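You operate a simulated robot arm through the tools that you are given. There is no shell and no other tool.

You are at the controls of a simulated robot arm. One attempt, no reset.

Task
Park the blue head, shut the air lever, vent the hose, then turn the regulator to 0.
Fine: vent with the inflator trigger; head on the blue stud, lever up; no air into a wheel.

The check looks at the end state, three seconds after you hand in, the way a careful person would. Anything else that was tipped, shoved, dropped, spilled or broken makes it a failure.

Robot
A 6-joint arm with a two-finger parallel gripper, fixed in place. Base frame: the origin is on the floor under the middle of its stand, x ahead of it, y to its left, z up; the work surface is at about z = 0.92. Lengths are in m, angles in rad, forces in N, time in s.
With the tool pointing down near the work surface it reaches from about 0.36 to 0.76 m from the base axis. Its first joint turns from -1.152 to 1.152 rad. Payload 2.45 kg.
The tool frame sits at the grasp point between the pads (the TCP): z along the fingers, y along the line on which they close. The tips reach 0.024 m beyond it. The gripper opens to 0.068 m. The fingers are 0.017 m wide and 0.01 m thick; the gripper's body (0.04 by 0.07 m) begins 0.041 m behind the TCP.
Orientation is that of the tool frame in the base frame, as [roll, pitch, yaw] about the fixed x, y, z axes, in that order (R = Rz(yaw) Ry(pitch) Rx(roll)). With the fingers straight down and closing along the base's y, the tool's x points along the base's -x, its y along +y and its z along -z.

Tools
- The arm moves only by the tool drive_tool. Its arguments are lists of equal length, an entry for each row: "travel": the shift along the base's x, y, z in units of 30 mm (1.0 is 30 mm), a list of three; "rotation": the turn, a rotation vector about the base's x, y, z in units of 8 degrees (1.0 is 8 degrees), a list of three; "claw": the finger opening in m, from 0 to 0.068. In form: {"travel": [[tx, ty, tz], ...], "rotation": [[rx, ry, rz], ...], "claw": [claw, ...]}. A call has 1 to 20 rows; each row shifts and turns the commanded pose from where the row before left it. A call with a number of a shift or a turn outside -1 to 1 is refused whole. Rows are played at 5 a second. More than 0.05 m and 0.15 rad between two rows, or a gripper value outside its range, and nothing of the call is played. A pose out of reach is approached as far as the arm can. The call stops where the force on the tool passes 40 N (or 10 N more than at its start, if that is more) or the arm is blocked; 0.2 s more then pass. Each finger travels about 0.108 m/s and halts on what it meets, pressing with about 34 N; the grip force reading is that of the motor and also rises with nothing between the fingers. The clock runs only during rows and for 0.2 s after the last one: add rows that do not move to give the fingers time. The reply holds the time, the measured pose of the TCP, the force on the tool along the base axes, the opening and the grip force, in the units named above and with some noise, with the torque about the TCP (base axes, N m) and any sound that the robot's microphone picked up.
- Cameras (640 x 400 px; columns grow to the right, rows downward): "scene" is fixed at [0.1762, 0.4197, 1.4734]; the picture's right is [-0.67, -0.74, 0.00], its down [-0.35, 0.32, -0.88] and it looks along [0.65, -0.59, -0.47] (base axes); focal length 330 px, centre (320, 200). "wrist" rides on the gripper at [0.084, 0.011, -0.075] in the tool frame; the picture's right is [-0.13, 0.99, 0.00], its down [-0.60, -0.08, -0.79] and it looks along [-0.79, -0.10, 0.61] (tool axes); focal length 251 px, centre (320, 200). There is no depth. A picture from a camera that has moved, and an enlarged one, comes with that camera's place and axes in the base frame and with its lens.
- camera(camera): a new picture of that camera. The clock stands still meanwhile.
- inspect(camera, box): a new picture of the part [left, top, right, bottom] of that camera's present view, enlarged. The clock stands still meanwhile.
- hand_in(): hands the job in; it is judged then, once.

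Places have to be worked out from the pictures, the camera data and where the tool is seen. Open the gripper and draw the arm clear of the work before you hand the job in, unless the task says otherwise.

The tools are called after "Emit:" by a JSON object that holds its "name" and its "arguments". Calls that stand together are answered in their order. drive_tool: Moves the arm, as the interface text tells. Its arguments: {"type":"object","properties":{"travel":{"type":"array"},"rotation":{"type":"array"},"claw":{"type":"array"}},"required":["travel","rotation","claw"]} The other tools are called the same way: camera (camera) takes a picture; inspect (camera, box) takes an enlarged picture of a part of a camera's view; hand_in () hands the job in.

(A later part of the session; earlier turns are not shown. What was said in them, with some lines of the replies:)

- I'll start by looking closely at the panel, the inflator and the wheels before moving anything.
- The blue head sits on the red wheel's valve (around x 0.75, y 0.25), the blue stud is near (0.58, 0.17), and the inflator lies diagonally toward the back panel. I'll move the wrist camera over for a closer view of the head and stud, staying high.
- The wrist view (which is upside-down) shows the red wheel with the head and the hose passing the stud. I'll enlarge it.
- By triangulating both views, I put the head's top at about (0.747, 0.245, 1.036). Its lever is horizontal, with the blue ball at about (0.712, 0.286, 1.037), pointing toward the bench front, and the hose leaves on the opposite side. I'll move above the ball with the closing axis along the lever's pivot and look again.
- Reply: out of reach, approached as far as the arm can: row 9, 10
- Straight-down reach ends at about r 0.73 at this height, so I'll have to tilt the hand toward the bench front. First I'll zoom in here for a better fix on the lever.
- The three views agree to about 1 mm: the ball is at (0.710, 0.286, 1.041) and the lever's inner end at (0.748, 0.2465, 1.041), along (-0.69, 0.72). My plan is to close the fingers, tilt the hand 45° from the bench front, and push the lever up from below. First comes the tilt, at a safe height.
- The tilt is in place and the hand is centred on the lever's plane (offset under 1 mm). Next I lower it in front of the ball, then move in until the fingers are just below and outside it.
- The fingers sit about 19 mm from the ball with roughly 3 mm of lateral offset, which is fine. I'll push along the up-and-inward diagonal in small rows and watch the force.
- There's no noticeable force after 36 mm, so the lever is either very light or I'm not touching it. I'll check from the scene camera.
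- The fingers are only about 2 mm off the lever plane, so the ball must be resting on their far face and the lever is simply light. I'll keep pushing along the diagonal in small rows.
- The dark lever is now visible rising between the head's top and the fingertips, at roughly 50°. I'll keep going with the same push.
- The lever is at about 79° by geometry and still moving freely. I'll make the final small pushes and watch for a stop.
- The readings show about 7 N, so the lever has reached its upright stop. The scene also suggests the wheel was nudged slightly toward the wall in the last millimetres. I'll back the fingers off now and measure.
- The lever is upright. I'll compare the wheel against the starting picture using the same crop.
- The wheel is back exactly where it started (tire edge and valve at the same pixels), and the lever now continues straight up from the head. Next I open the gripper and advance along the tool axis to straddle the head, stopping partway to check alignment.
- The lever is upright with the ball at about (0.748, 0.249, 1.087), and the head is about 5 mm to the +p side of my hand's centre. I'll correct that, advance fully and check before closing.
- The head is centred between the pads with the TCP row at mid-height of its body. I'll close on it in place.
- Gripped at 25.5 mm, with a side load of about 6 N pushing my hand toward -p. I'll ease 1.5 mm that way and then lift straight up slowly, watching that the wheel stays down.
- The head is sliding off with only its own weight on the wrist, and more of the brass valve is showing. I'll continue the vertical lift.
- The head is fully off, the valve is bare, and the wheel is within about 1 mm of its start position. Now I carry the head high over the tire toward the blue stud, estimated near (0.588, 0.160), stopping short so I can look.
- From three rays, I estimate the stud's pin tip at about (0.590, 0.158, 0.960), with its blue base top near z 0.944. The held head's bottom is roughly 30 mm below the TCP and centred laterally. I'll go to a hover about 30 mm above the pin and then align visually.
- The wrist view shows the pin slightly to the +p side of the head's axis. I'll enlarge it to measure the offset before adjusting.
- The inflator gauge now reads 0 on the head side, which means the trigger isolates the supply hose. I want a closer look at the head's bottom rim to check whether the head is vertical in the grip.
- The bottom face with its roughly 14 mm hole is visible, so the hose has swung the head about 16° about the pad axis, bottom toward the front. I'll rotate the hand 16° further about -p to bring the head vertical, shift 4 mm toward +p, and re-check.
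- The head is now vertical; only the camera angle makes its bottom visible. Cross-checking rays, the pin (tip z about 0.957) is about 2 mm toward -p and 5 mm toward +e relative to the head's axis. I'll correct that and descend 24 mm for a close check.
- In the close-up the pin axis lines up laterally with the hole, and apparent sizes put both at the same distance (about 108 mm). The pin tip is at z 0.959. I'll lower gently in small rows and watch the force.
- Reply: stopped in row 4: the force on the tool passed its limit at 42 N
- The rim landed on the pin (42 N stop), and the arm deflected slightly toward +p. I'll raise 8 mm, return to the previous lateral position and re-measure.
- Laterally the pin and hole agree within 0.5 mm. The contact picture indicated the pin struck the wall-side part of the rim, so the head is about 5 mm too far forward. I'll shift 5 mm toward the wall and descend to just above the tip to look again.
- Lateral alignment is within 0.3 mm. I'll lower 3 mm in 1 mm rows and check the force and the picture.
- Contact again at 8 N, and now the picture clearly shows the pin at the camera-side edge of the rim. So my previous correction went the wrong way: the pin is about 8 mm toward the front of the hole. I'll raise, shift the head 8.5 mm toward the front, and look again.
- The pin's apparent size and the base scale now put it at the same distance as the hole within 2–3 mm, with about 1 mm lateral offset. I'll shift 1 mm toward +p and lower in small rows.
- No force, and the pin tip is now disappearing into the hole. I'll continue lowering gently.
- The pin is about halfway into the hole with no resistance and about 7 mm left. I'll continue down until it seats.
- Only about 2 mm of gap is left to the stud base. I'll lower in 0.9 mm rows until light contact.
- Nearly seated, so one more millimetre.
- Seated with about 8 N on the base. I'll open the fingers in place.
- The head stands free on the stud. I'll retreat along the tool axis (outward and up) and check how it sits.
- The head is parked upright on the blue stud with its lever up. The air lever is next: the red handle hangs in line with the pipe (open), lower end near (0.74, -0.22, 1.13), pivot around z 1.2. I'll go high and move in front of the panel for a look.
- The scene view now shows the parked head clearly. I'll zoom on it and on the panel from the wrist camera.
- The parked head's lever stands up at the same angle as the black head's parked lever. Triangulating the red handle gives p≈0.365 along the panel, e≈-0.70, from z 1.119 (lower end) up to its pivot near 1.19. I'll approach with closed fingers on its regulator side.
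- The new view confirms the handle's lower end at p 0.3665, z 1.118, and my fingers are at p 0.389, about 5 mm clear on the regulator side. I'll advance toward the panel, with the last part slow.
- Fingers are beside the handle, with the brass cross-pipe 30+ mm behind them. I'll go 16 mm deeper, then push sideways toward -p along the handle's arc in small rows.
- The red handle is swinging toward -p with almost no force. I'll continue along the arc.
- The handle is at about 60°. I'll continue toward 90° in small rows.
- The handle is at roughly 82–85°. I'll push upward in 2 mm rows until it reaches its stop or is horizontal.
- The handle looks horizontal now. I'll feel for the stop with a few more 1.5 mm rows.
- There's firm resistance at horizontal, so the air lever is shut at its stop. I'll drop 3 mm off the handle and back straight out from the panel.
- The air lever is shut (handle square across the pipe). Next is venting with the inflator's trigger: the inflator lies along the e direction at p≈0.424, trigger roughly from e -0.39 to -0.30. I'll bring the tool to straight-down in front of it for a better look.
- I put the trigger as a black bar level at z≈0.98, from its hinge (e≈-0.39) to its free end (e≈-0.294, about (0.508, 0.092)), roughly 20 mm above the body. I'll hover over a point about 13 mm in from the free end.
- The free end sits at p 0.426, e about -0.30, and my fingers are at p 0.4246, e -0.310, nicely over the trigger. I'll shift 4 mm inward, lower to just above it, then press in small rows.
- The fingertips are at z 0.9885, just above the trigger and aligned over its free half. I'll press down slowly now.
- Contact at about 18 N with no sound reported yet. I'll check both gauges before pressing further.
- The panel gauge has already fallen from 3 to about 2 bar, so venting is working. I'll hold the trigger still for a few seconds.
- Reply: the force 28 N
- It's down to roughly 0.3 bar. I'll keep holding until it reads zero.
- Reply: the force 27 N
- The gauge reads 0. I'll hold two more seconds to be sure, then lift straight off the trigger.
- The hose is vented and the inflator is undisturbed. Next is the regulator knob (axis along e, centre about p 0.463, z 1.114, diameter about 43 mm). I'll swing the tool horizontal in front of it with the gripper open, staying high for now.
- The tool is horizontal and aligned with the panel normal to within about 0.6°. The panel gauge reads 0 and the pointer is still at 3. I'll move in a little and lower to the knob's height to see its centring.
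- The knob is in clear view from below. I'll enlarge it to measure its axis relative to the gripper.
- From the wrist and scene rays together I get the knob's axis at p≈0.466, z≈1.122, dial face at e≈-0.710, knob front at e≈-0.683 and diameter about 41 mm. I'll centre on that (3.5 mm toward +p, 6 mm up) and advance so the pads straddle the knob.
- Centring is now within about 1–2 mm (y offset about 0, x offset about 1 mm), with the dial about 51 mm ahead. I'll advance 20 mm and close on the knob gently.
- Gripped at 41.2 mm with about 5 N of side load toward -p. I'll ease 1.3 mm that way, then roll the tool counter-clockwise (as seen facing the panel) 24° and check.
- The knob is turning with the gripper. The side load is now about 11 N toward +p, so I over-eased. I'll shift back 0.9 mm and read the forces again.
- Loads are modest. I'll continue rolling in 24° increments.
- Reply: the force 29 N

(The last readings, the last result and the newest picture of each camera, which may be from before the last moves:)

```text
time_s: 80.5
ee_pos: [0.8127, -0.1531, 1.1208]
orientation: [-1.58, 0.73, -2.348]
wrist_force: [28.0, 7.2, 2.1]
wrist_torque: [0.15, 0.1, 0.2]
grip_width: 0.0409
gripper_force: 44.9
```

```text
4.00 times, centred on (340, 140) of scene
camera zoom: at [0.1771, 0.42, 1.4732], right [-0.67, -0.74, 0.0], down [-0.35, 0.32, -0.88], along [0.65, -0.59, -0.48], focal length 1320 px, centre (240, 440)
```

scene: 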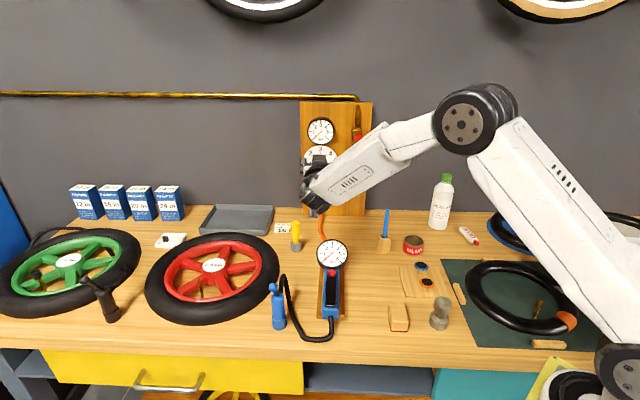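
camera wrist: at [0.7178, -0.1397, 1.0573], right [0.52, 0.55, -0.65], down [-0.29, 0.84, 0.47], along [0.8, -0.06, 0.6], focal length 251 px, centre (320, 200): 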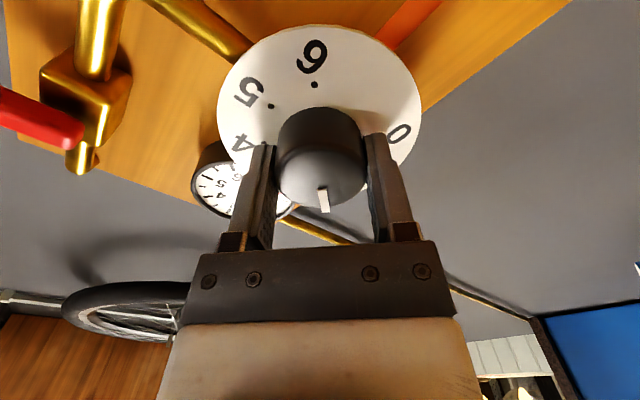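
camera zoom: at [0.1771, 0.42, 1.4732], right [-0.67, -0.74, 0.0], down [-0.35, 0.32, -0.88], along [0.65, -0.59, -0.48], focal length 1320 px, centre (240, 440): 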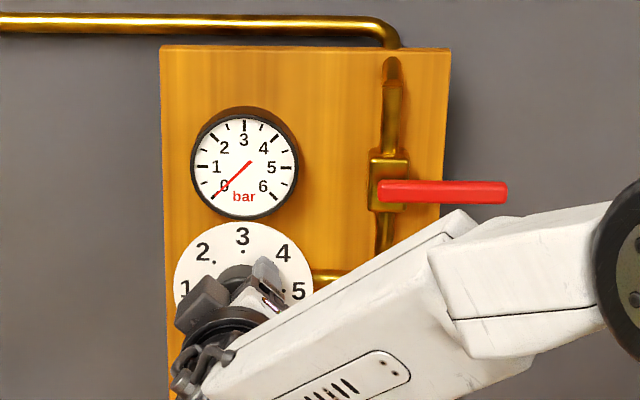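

The side load has grown to about 25 N after 48°, so I'll open the fingers here to release the strain and re-check alignment before continuing.

Emit:
{"name": "drive_tool", "arguments": {"travel": [[0, 0, 0], [0, 0, 0], [0, 0, 0]], "rotation": [[0, 0, 0], [0, 0, 0], [0, 0, 0]], "claw": [0.048, 0.054, 0.054]}}

Emit:
{"name": "inspect", "arguments": {"camera": "wrist", "box": [210, 20, 430, 220]}}

Emit:
{"name": "inspect", "arguments": {"camera": "scene", "box": [290, 130, 350, 190]}}

```text
time_s: 81.2
ee_pos: [0.8107, -0.1547, 1.1199]
orientation: [-1.582, 0.731, -2.355]
wrist_force: [-0.4, 0.1, -0.5]
wrist_torque: [0.0, 0.03, 0.01]
grip_width: 0.0542
gripper_force: 0.0
```

```text
2.00 times, centred on (320, 120) of wrist
camera zoom: at [0.7165, -0.1405, 1.0568], right [0.53, 0.55, -0.65], down [-0.29, 0.84, 0.47], along [0.8, -0.06, 0.6], focal length 503 px, centre (320, 360)
```

zoom: 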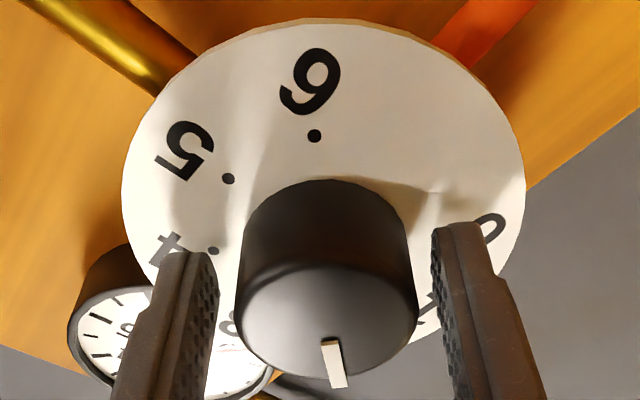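

```text
6.67 times, centred on (320, 160) of scene
camera zoom: at [0.1762, 0.4197, 1.4734], right [-0.67, -0.74, 0.0], down [-0.35, 0.32, -0.88], along [0.65, -0.59, -0.47], focal length 2200 px, centre (320, 467)
```

zoom: 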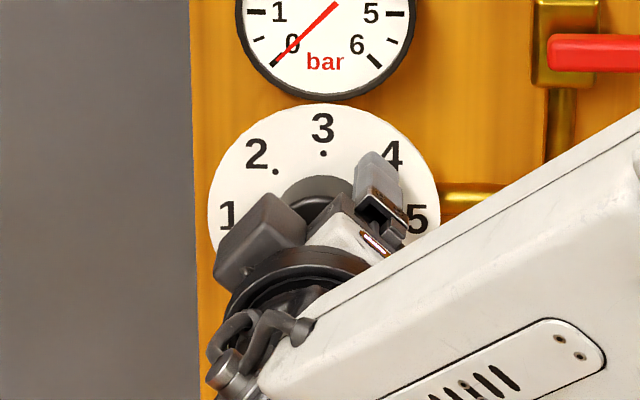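

The residual offset is about 1–2 mm (knob slightly toward +p and down). I'll shift 0.8 mm in each, re-grip and continue turning.

Emit:
{"name": "drive_tool", "arguments": {"travel": [[0.02, 0.02, -0.028], [0, 0, 0], [0, 0, 0], [0, 0, 0]], "rotation": [[0, 0, 0], [0, 0, 0], [0, 0, 0], [0, 0, 0]], "claw": [0.054, 0.045, 0.038, 0.036]}}

```text
time_s: 82.2
ee_pos: [0.8106, -0.1529, 1.121]
orientation: [-1.583, 0.73, -2.353]
wrist_force: [0.9, 0.6, -0.4]
wrist_torque: [-0.07, -0.06, -0.32]
grip_width: 0.0413
gripper_force: 44.9
```

Gripped again with essentially zero side load, so it is well centred. I'll continue the roll.

Emit:
{"name": "drive_tool", "arguments": {"travel": [[0, 0, 0], [0, 0, 0], [0, 0, 0], [0, 0, 0], [0, 0, 0], [0, 0, 0]], "rotation": [[-0.533, 0.527, 0], [-0.533, 0.527, 0], [-0.533, 0.527, 0], [-0.533, 0.527, 0], [-0.533, 0.527, 0], [0, 0, 0]], "claw": [0.036, 0.036, 0.036, 0.036, 0.036, 0.036]}}

Emit:
{"name": "camera", "arguments": {"camera": "wrist"}}

Emit:
{"name": "inspect", "arguments": {"camera": "scene", "box": [290, 100, 390, 200]}}

```text
time_s: 83.7
ee_pos: [0.8107, -0.1537, 1.1194]
orientation: [-1.581, 0.207, -2.352]
wrist_force: [-9.2, 0.1, 2.8]
wrist_torque: [-0.06, -0.1, -0.28]
grip_width: 0.0409
gripper_force: 44.6
```

```text
taken
camera wrist: at [0.7001, -0.1573, 1.0927], right [0.23, 0.24, -0.94], down [-0.16, 0.96, 0.21], along [0.96, 0.1, 0.26], focal length 251 px, centre (320, 200)
```

wrist: 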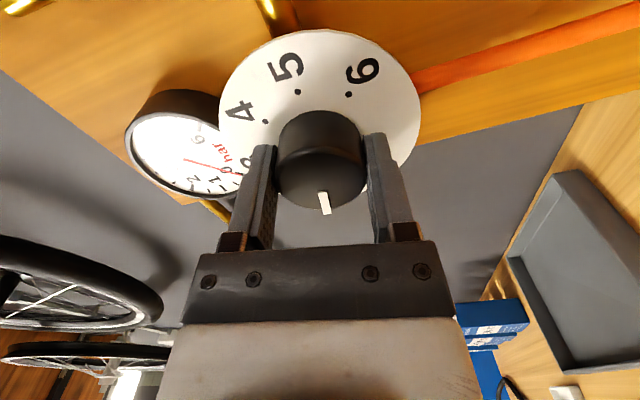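

```text
4.00 times, centred on (340, 150) of scene
camera zoom: at [0.1758, 0.4198, 1.4734], right [-0.67, -0.74, 0.0], down [-0.35, 0.32, -0.88], along [0.65, -0.59, -0.47], focal length 1320 px, centre (240, 400)
```

zoom: 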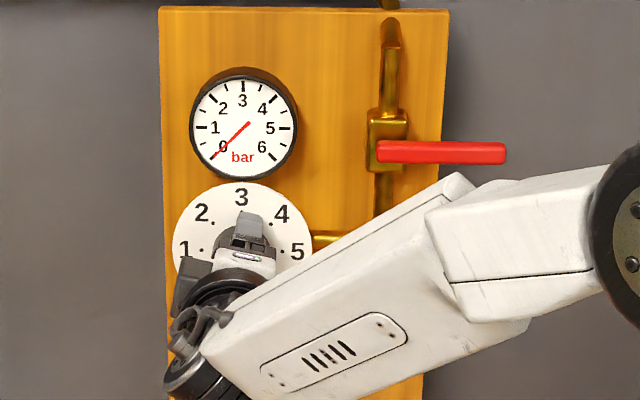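

Rolled 78° in total with small loads. I'll continue another 30°.

Emit:
{"name": "drive_tool", "arguments": {"travel": [[0, 0, 0], [0, 0, 0], [0, 0, 0], [0, 0, 0], [0, 0, 0], [0, 0, 0]], "rotation": [[-0.533, 0.527, 0], [-0.533, 0.527, 0], [-0.533, 0.527, 0], [-0.533, 0.527, 0], [-0.533, 0.527, 0], [0, 0, 0]], "claw": [0.036, 0.036, 0.036, 0.036, 0.036, 0.036]}}

Emit:
{"name": "camera", "arguments": {"camera": "wrist"}}

Emit:
{"name": "inspect", "arguments": {"camera": "scene", "box": [290, 100, 390, 200]}}

```text
time_s: 85.0
ee_pos: [0.811, -0.1539, 1.1209]
orientation: [-1.584, -0.318, -2.354]
wrist_force: [-10.8, -0.4, 1.5]
wrist_torque: [-0.04, -0.02, 0.02]
grip_width: 0.0413
gripper_force: 45.0
```

```text
taken
camera wrist: at [0.6982, -0.1593, 1.1366], right [-0.14, -0.12, -0.98], down [-0.14, 0.98, -0.1], along [0.98, 0.12, -0.15], focal length 251 px, centre (320, 200)
```

wrist: 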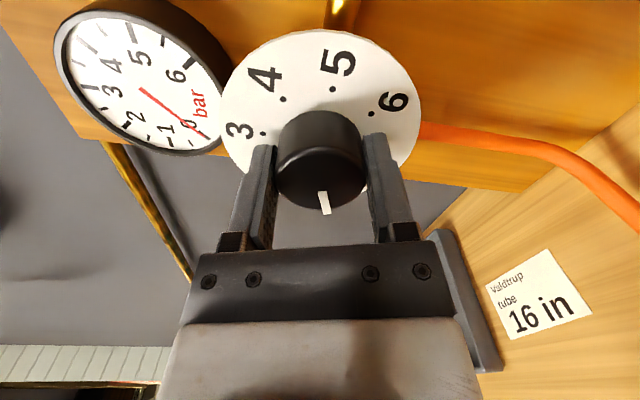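

```text
4.00 times, centred on (340, 150) of scene
camera zoom: at [0.1757, 0.4197, 1.4734], right [-0.67, -0.74, 0.0], down [-0.35, 0.32, -0.88], along [0.65, -0.59, -0.47], focal length 1320 px, centre (240, 400)
```

zoom: 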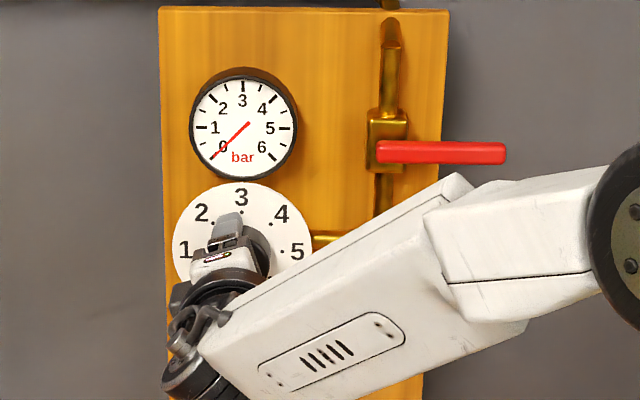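

ρ is now 108°, so the pointer should be around 0.6. I'll turn 24° more.

Emit:
{"name": "drive_tool", "arguments": {"travel": [[0, 0, 0], [0, 0, 0], [0, 0, 0], [0, 0, 0], [0, 0, 0]], "rotation": [[-0.533, 0.527, 0], [-0.533, 0.527, 0], [-0.533, 0.527, 0], [-0.533, 0.527, 0], [0, 0, 0]], "claw": [0.036, 0.036, 0.036, 0.036, 0.036]}}

Emit:
{"name": "camera", "arguments": {"camera": "wrist"}}

Emit:
{"name": "inspect", "arguments": {"camera": "wrist", "box": [210, 20, 430, 220]}}

```text
time_s: 86.2
ee_pos: [0.8103, -0.1537, 1.1201]
orientation: [-1.582, -0.735, -2.353]
wrist_force: [-12.6, 1.6, 3.3]
wrist_torque: [0.31, 0.36, 0.2]
grip_width: 0.0412
gripper_force: 44.7
```

```text
taken
camera wrist: at [0.7081, -0.1494, 1.169], right [-0.41, -0.4, -0.82], down [-0.21, 0.92, -0.34], along [0.89, 0.03, -0.46], focal length 251 px, centre (320, 200)
```

wrist: 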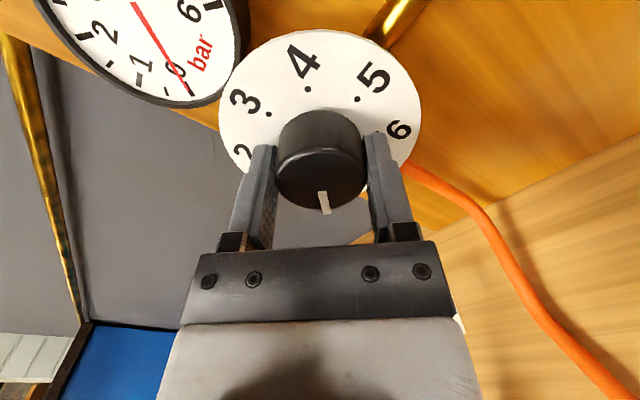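

```text
2.00 times, centred on (320, 120) of wrist
camera zoom: at [0.7081, -0.1494, 1.169], right [-0.41, -0.4, -0.82], down [-0.21, 0.92, -0.34], along [0.89, 0.03, -0.46], focal length 503 px, centre (320, 360)
```

zoom: 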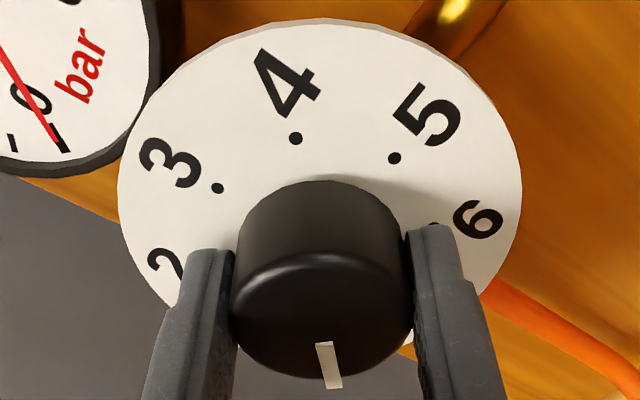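

No slip: the pointer keeps the same angle in the tool frame, so the knob has turned 132°. I'll add the last 3° and then 1.5° more to feel for the end stop.

Emit:
{"name": "drive_tool", "arguments": {"travel": [[0, 0, 0], [0, 0, 0], [0, 0, 0]], "rotation": [[-0.267, 0.264, 0], [-0.133, 0.132, 0], [0, 0, 0]], "claw": [0.036, 0.036, 0.036]}}

Emit:
{"name": "inspect", "arguments": {"camera": "wrist", "box": [210, 20, 430, 220]}}

Emit:
{"name": "inspect", "arguments": {"camera": "scene", "box": [290, 100, 390, 200]}}

```text
time_s: 87.0
ee_pos: [0.8113, -0.1529, 1.1194]
orientation: [-1.582, -0.814, -2.349]
wrist_force: [-6.5, 3.8, -0.7]
wrist_torque: [0.48, -0.66, -0.39]
grip_width: 0.0411
gripper_force: 45.1
```

```text
2.00 times, centred on (320, 120) of wrist
camera zoom: at [0.7115, -0.1461, 1.1735], right [-0.45, -0.44, -0.78], down [-0.23, 0.9, -0.38], along [0.86, 0.0, -0.51], focal length 503 px, centre (320, 360)
```

zoom: 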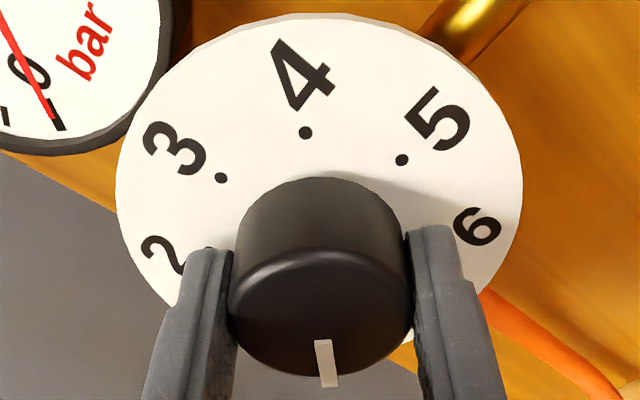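

```text
4.00 times, centred on (340, 150) of scene
camera zoom: at [0.1759, 0.4199, 1.4734], right [-0.67, -0.74, 0.0], down [-0.35, 0.32, -0.88], along [0.65, -0.59, -0.47], focal length 1320 px, centre (240, 400)
```

zoom: 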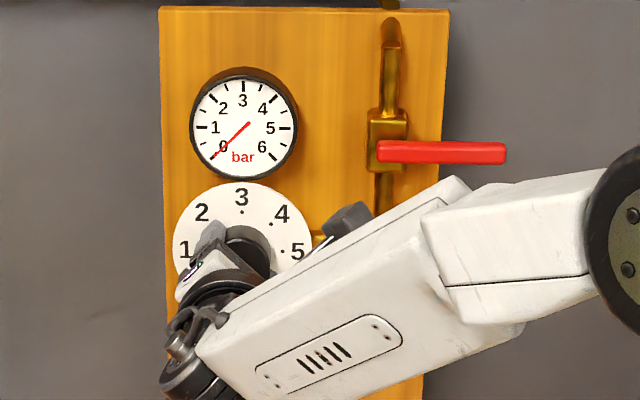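

Resistance of about 0.8 N·m against the turn confirms the end stop at 0. I'll open the fingers in place and back straight out.

Emit:
{"name": "drive_tool", "arguments": {"travel": [[0, 0, 0], [0, 0, 0], [0, 0, 0], [-0.4, 0.4, 0], [-0.6, 0.6, 0], [-0.6, 0.6, 0], [-0.6, 0.6, 0], [-0.6, 0.6, 0], [0, 0, 0]], "rotation": [[0, 0, 0], [0, 0, 0], [0, 0, 0], [0, 0, 0], [0, 0, 0], [0, 0, 0], [0, 0, 0], [0, 0, 0], [0, 0, 0]], "claw": [0.048, 0.055, 0.055, 0.055, 0.055, 0.055, 0.055, 0.055, 0.055]}}

Emit:
{"name": "camera", "arguments": {"camera": "wrist"}}

Emit:
{"name": "inspect", "arguments": {"camera": "scene", "box": [290, 100, 390, 200]}}

```text
time_s: 89.0
ee_pos: [0.7273, -0.0678, 1.1206]
orientation: [-1.582, -0.813, -2.353]
wrist_force: [-1.1, 0.3, -0.6]
wrist_torque: [0.0, 0.05, 0.01]
grip_width: 0.0551
gripper_force: 0.1
```

```text
taken
camera wrist: at [0.6266, -0.0609, 1.1749], right [-0.45, -0.44, -0.78], down [-0.22, 0.9, -0.38], along [0.86, 0.0, -0.51], focal length 251 px, centre (320, 200)
```

wrist: 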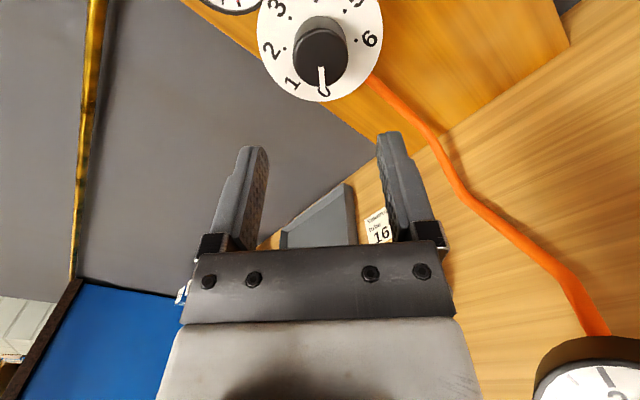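

```text
4.00 times, centred on (340, 150) of scene
camera zoom: at [0.1762, 0.4198, 1.4734], right [-0.67, -0.74, 0.0], down [-0.35, 0.32, -0.88], along [0.65, -0.59, -0.47], focal length 1320 px, centre (240, 400)
```

zoom: 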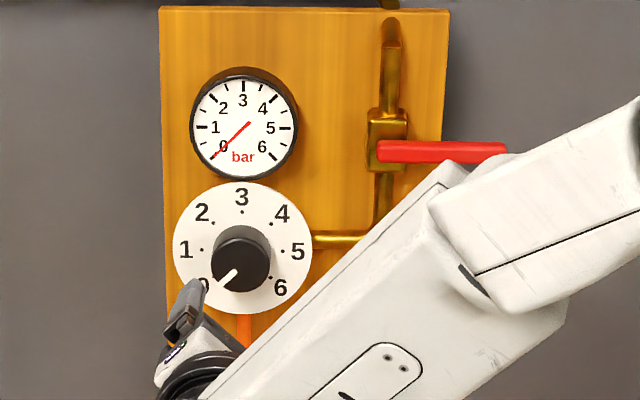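

The pointer is on 0, the panel gauge reads 0 and the red lever is square to the pipe. I'll back away and up so the arm is clear, then do a final check.

Emit:
{"name": "drive_tool", "arguments": {"travel": [[-0.5, 0.5, 0.5], [-0.5, 0.5, 0.8], [-0.5, 0.5, 0.8], [-0.5, 0.5, 0.9], [-0.5, 0.5, 0.9], [-0.417, -0.79, 0.583], [-0.417, -0.79, 0.583], [-0.417, -0.79, 0.583], [-0.417, -0.79, 0.583], [-0.417, -0.79, 0.583], [-0.417, -0.79, 0.583], [-0.417, -0.79, 0.583], [-0.417, -0.79, 0.583], [0, 0, 0]], "rotation": [[0, 0, 0], [0, 0, 0], [0, 0, 0], [0, 0, 0], [0, 0, 0], [0, 0, 0], [0, 0, 0], [0, 0, 0], [0, 0, 0], [0, 0, 0], [0, 0, 0], [0, 0, 0], [0, 0, 0], [0, 0, 0]], "claw": [0.06, 0.068, 0.068, 0.068, 0.068, 0.068, 0.068, 0.068, 0.068, 0.068, 0.068, 0.068, 0.068, 0.068]}}

Emit:
{"name": "camera", "arguments": {"camera": "scene"}}

Emit:
{"name": "inspect", "arguments": {"camera": "scene", "box": [140, 220, 300, 340]}}

Emit:
{"name": "inspect", "arguments": {"camera": "scene", "box": [240, 230, 370, 350]}}

Emit:
{"name": "inspect", "arguments": {"camera": "scene", "box": [280, 90, 400, 220]}}

```text
time_s: 92.0
ee_pos: [0.5507, -0.1868, 1.3758]
orientation: [-1.581, -0.814, -2.352]
wrist_force: [0.6, -0.5, -0.6]
wrist_torque: [0.02, -0.01, 0.01]
grip_width: 0.0681
gripper_force: 0.1
```

```text
taken
```

scene: 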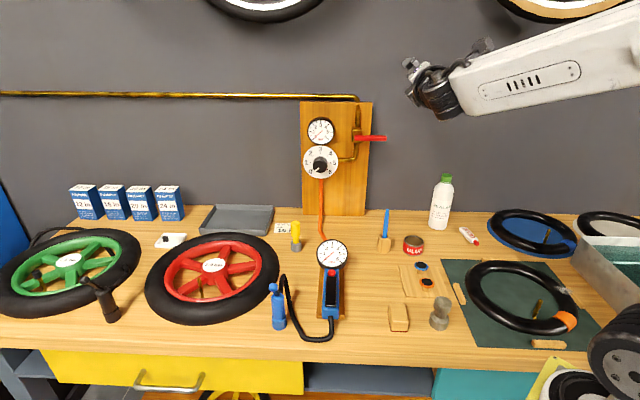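

```text
3.33 times, centred on (220, 280) of scene
camera zoom: at [0.1762, 0.4197, 1.4734], right [-0.67, -0.74, 0.0], down [-0.35, 0.32, -0.88], along [0.65, -0.59, -0.47], focal length 1100 px, centre (653, -67)
```

zoom: 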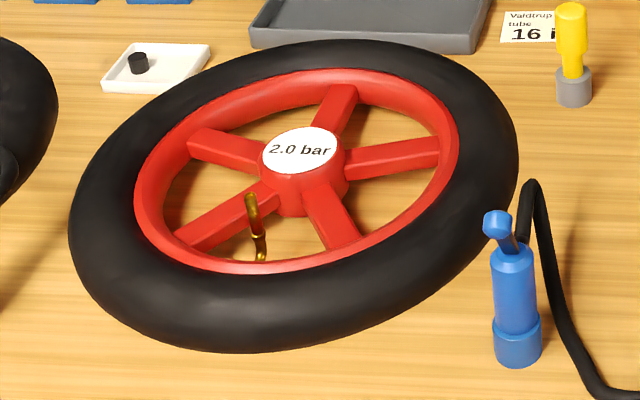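

```text
3.33 times, centred on (305, 290) of scene
camera zoom: at [0.1762, 0.4197, 1.4734], right [-0.67, -0.74, 0.0], down [-0.35, 0.32, -0.88], along [0.65, -0.59, -0.47], focal length 1100 px, centre (370, -100)
```

zoom: 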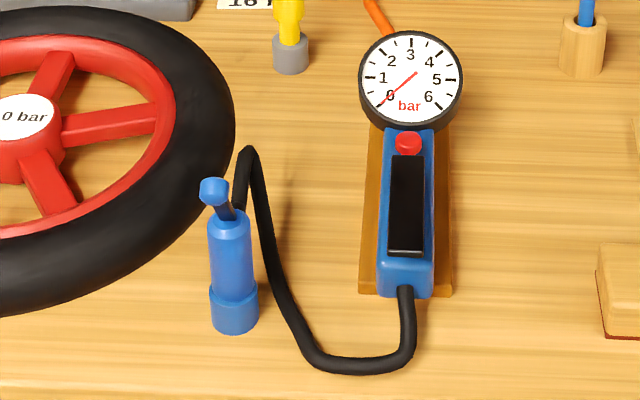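

```text
3.08 times, centred on (340, 155) of scene
camera zoom: at [0.1762, 0.4197, 1.4734], right [-0.67, -0.74, 0.0], down [-0.35, 0.32, -0.88], along [0.65, -0.59, -0.47], focal length 1015 px, centre (258, 338)
```

zoom: 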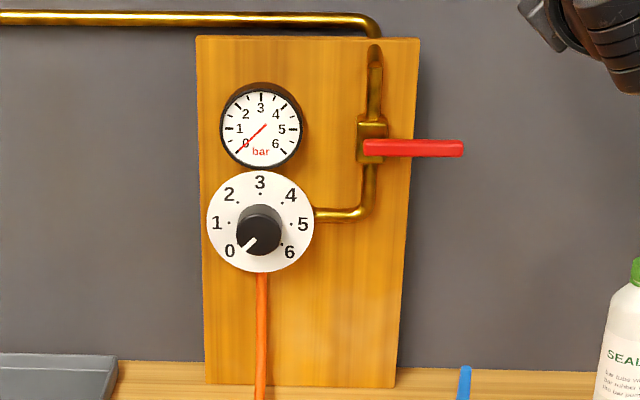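

Everything looks right, but I want to verify the parked head's lever angle before handing in. I'll unroll the wrist in free space first so the wrist camera can look at it.

Emit:
{"name": "drive_tool", "arguments": {"travel": [[0, 0, 0], [0, 0, 0], [0, 0, 0], [0, 0, 0], [0, 0, 0], [0, 0, 0], [0, 0, 0], [0, 0, 0], [0, 0, 0], [0, 0, 0], [0, 0, 0], [0, 0, 0], [0, 0, 0], [0, 0, 0], [0, 0, 0], [0, 0, 0], [0, 0, 0], [0, 0, 0]], "rotation": [[0.711, -0.703, 0], [0.711, -0.703, 0], [0.711, -0.703, 0], [0.711, -0.703, 0], [0.711, -0.703, 0], [0.711, -0.703, 0], [0.711, -0.703, 0], [0.711, -0.703, 0], [0.711, -0.703, 0], [0.711, -0.703, 0], [0.711, -0.703, 0], [0.711, -0.703, 0], [0.711, -0.703, 0], [0.711, -0.703, 0], [0.711, -0.703, 0], [0.711, -0.703, 0], [0.711, -0.703, 0], [0, 0, 0]], "claw": [0.068, 0.068, 0.068, 0.068, 0.068, 0.068, 0.068, 0.068, 0.068, 0.068, 0.068, 0.068, 0.068, 0.068, 0.068, 0.068, 0.068, 0.068]}}

Emit:
{"name": "drive_tool", "arguments": {"travel": [[-0.2, 0.3, 0], [-0.2, 0.3, 0], [-0.2, 0.3, 0], [-0.2, 0.3, 0], [-0.2, 0.3, 0], [-0.2, 0.3, 0], [-0.2, 0.5, 0], [-0.2, 0.5, 0], [-0.2, 0.5, 0], [-0.2, 0.5, 0], [-0.2, 0.5, 0], [-0.2, 0.5, 0], [0, 0.6, -0.2], [0, 0.6, -0.2], [0, 0.6, -0.2], [0, 0.6, -0.2], [0, 0.6, -0.2], [0, 0.6, -0.2], [0, 0, 0]], "rotation": [[0.663, 0.663, 0], [0.663, 0.663, 0], [0.663, 0.663, 0], [0.663, 0.663, 0], [0.663, 0.663, 0], [0.663, 0.663, 0], [0.663, 0.663, 0], [0.663, 0.663, 0], [0.663, 0.663, 0], [0.663, 0.663, 0], [0.663, 0.663, 0], [0.663, 0.663, 0], [0, 0, 0.94], [0, 0, 0.94], [0, 0, 0.94], [0, 0, 0.94], [0, 0, 0.94], [0, 0, 0.94], [0, 0, 0]], "claw": [0.068, 0.068, 0.068, 0.068, 0.068, 0.068, 0.068, 0.068, 0.068, 0.068, 0.068, 0.068, 0.068, 0.068, 0.068, 0.068, 0.068, 0.068, 0.068]}}

Emit:
{"name": "camera", "arguments": {"camera": "wrist"}}

Emit:
{"name": "camera", "arguments": {"camera": "scene"}}

```text
time_s: 95.8
ee_pos: [0.5537, -0.1847, 1.3773]
orientation: [-1.783, 1.563, -2.549]
wrist_force: [0.4, 0.9, -0.2]
wrist_torque: [0.02, -0.04, -0.01]
grip_width: 0.068
gripper_force: 0.0
```

```text
time_s: 99.8
ee_pos: [0.4813, 0.0662, 1.3406]
orientation: [3.121, 0.0, -3.128]
wrist_force: [0.0, 0.3, -0.8]
wrist_torque: [-0.01, -0.01, 0.03]
grip_width: 0.0678
gripper_force: 0.1
```

```text
taken
camera wrist: at [0.3968, 0.0753, 1.4156], right [0.11, 0.99, 0.02], down [0.61, -0.09, 0.79], along [0.79, -0.08, -0.61], focal length 251 px, centre (320, 200)
```

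wrist: 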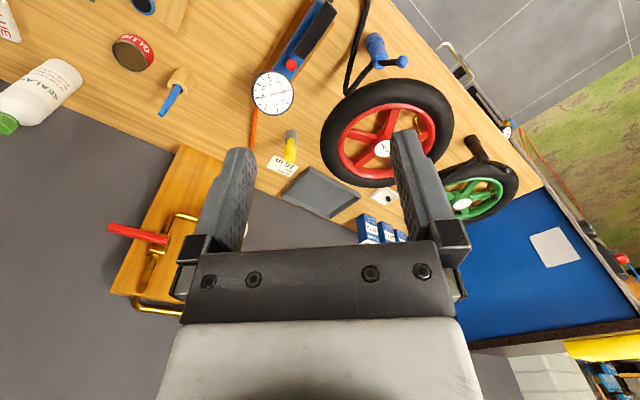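

```text
taken
```

scene: 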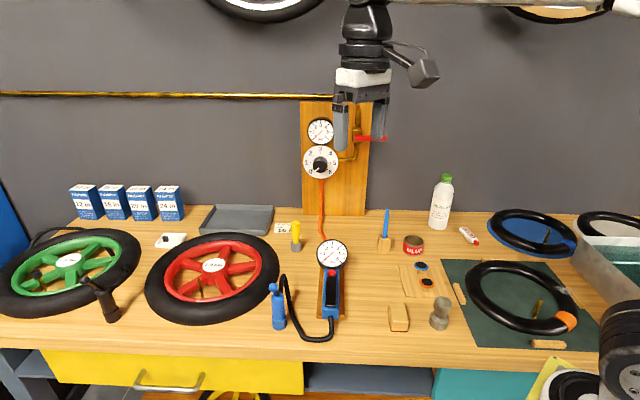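

From here both the blue and black heads are visible to the wrist camera. I'll zoom on each to work out the lever angles.

Emit:
{"name": "inspect", "arguments": {"camera": "wrist", "box": [330, 10, 430, 100]}}

Emit:
{"name": "inspect", "arguments": {"camera": "wrist", "box": [430, 110, 540, 220]}}

Emit:
{"name": "inspect", "arguments": {"camera": "scene", "box": [250, 270, 310, 340]}}

Emit:
{"name": "inspect", "arguments": {"camera": "scene", "box": [70, 260, 140, 330]}}

```text
4.44 times, centred on (380, 55) of wrist
camera zoom: at [0.3968, 0.0753, 1.4156], right [0.11, 0.99, 0.02], down [0.61, -0.09, 0.79], along [0.79, -0.08, -0.61], focal length 1118 px, centre (53, 844)
```

zoom: 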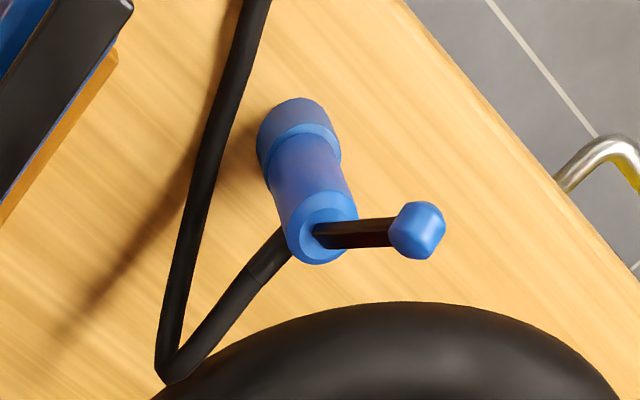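

```text
3.64 times, centred on (485, 165) of wrist
camera zoom: at [0.3968, 0.0753, 1.4156], right [0.11, 0.99, 0.02], down [0.61, -0.09, 0.79], along [0.79, -0.08, -0.61], focal length 914 px, centre (-280, 327)
```

zoom: 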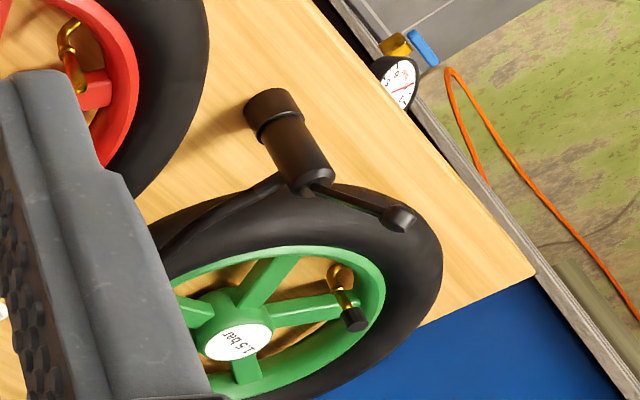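

```text
5.71 times, centred on (280, 305) of scene
camera zoom: at [0.1762, 0.4198, 1.4734], right [-0.67, -0.74, 0.0], down [-0.35, 0.32, -0.88], along [0.65, -0.59, -0.47], focal length 1885 px, centre (549, -400)
```

zoom: 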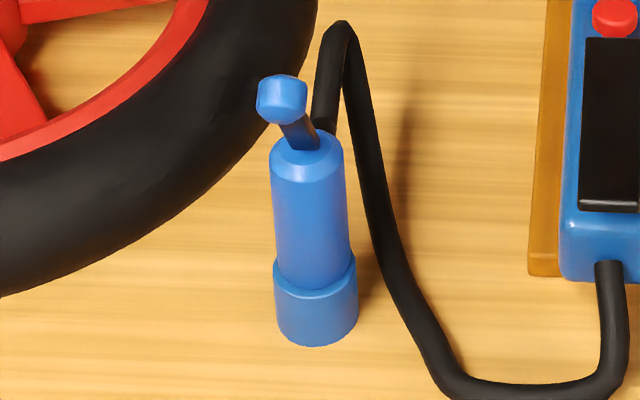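

```text
5.71 times, centred on (105, 295) of scene
camera zoom: at [0.1762, 0.4198, 1.4734], right [-0.67, -0.74, 0.0], down [-0.35, 0.32, -0.88], along [0.65, -0.59, -0.47], focal length 1885 px, centre (1549, -343)
```

zoom: 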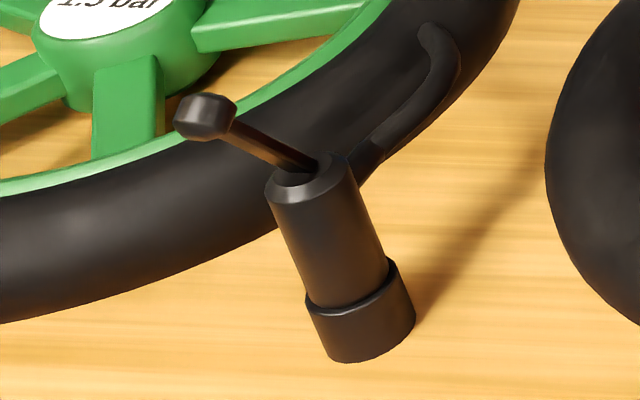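

Both views agree: the blue lever stands at about 60°, the same as the parked black head's lever (about 61°), so it is fully up at its stop. I'll return the arm near its starting spot, gripper open, clear of the bench.

Emit:
{"name": "drive_tool", "arguments": {"travel": [[-0.33, -0.95, 0], [-0.33, -0.95, 0], [-0.33, -0.95, 0], [-0.33, -0.95, 0], [-0.33, -0.95, 0], [-0.33, -0.95, 0], [-0.33, -0.95, 0], [-0.33, -0.95, 0], [-0.33, -0.95, 0], [0, 0, 0]], "rotation": [[0, 0, 0], [0, 0, 0], [0, 0, 0], [0, 0, 0], [0, 0, 0], [0, 0, 0], [0, 0, 0], [0, 0, 0], [0, 0, 0], [0, 0, 0]], "claw": [0.068, 0.068, 0.068, 0.068, 0.068, 0.068, 0.068, 0.068, 0.068, 0.068]}}

Emit:
{"name": "camera", "arguments": {"camera": "scene"}}

Emit:
{"name": "inspect", "arguments": {"camera": "scene", "box": [280, 90, 400, 220]}}

```text
time_s: 102.0
ee_pos: [0.3903, -0.189, 1.3398]
orientation: [3.123, 0.001, -3.128]
wrist_force: [0.5, -1.0, -0.2]
wrist_torque: [-0.05, -0.01, 0.0]
grip_width: 0.068
gripper_force: 0.1
```

```text
taken
```

scene: 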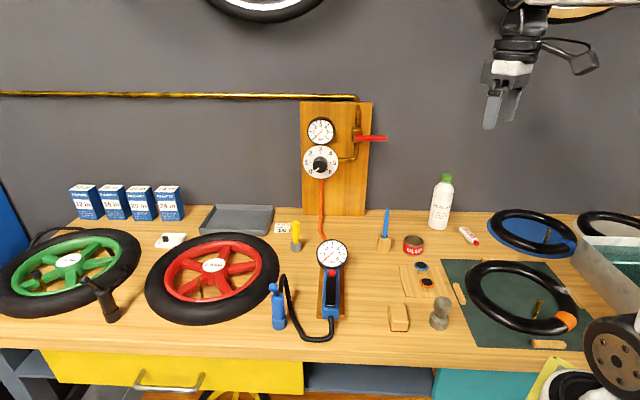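

```text
3.08 times, centred on (340, 155) of scene
camera zoom: at [0.1762, 0.4197, 1.4734], right [-0.67, -0.74, 0.0], down [-0.35, 0.32, -0.88], along [0.65, -0.59, -0.47], focal length 1015 px, centre (258, 338)
```

zoom: 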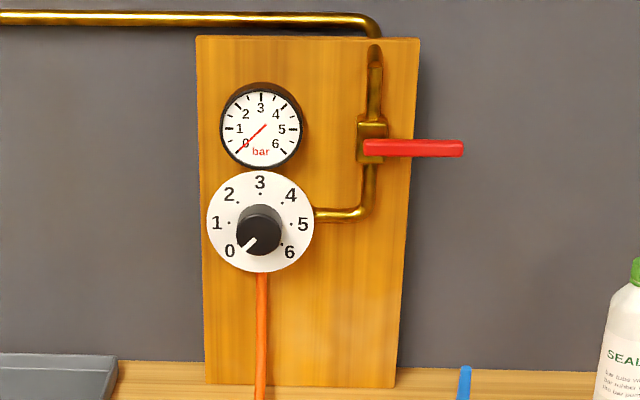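

The final view confirms every step: head on the blue stud with its lever up, air lever shut, both gauges at 0 and the regulator on 0. Nothing else has moved, and the arm is clear with the gripper open, so I'm handing in.

Emit:
{"name": "hand_in", "arguments": {}}

```text
The job is handed in.
```

I finished the job and handed it in; I haven't been told the result of the check.

- **Blue head:** It sits on the blue stud with its lever up at about 60°, the same angle as the parked black head's lever.
- **Air lever:** The red handle is square across the pipe, at its stop.
- **Hose:** I vented it with the inflator trigger, with the head already off the wheel. The panel gauge fell from 3 to 0, and the inflator gauge also reads 0.
- **Regulator:** I turned it from 3 to 0, up against its end stop.

**Contacts along the way:**
- Pushing the head's lever up shoved the red wheel by about 1 cm for a moment. It settled back to within 1–2 mm of where it started.
- Parking the head took three tries. The rim hit the stud pin twice, the first time hard enough to trip the 40 N force stop. The stud shows no visible movement or damage.

Nothing else on the bench looks disturbed. The arm is back near its starting position with the gripper open.
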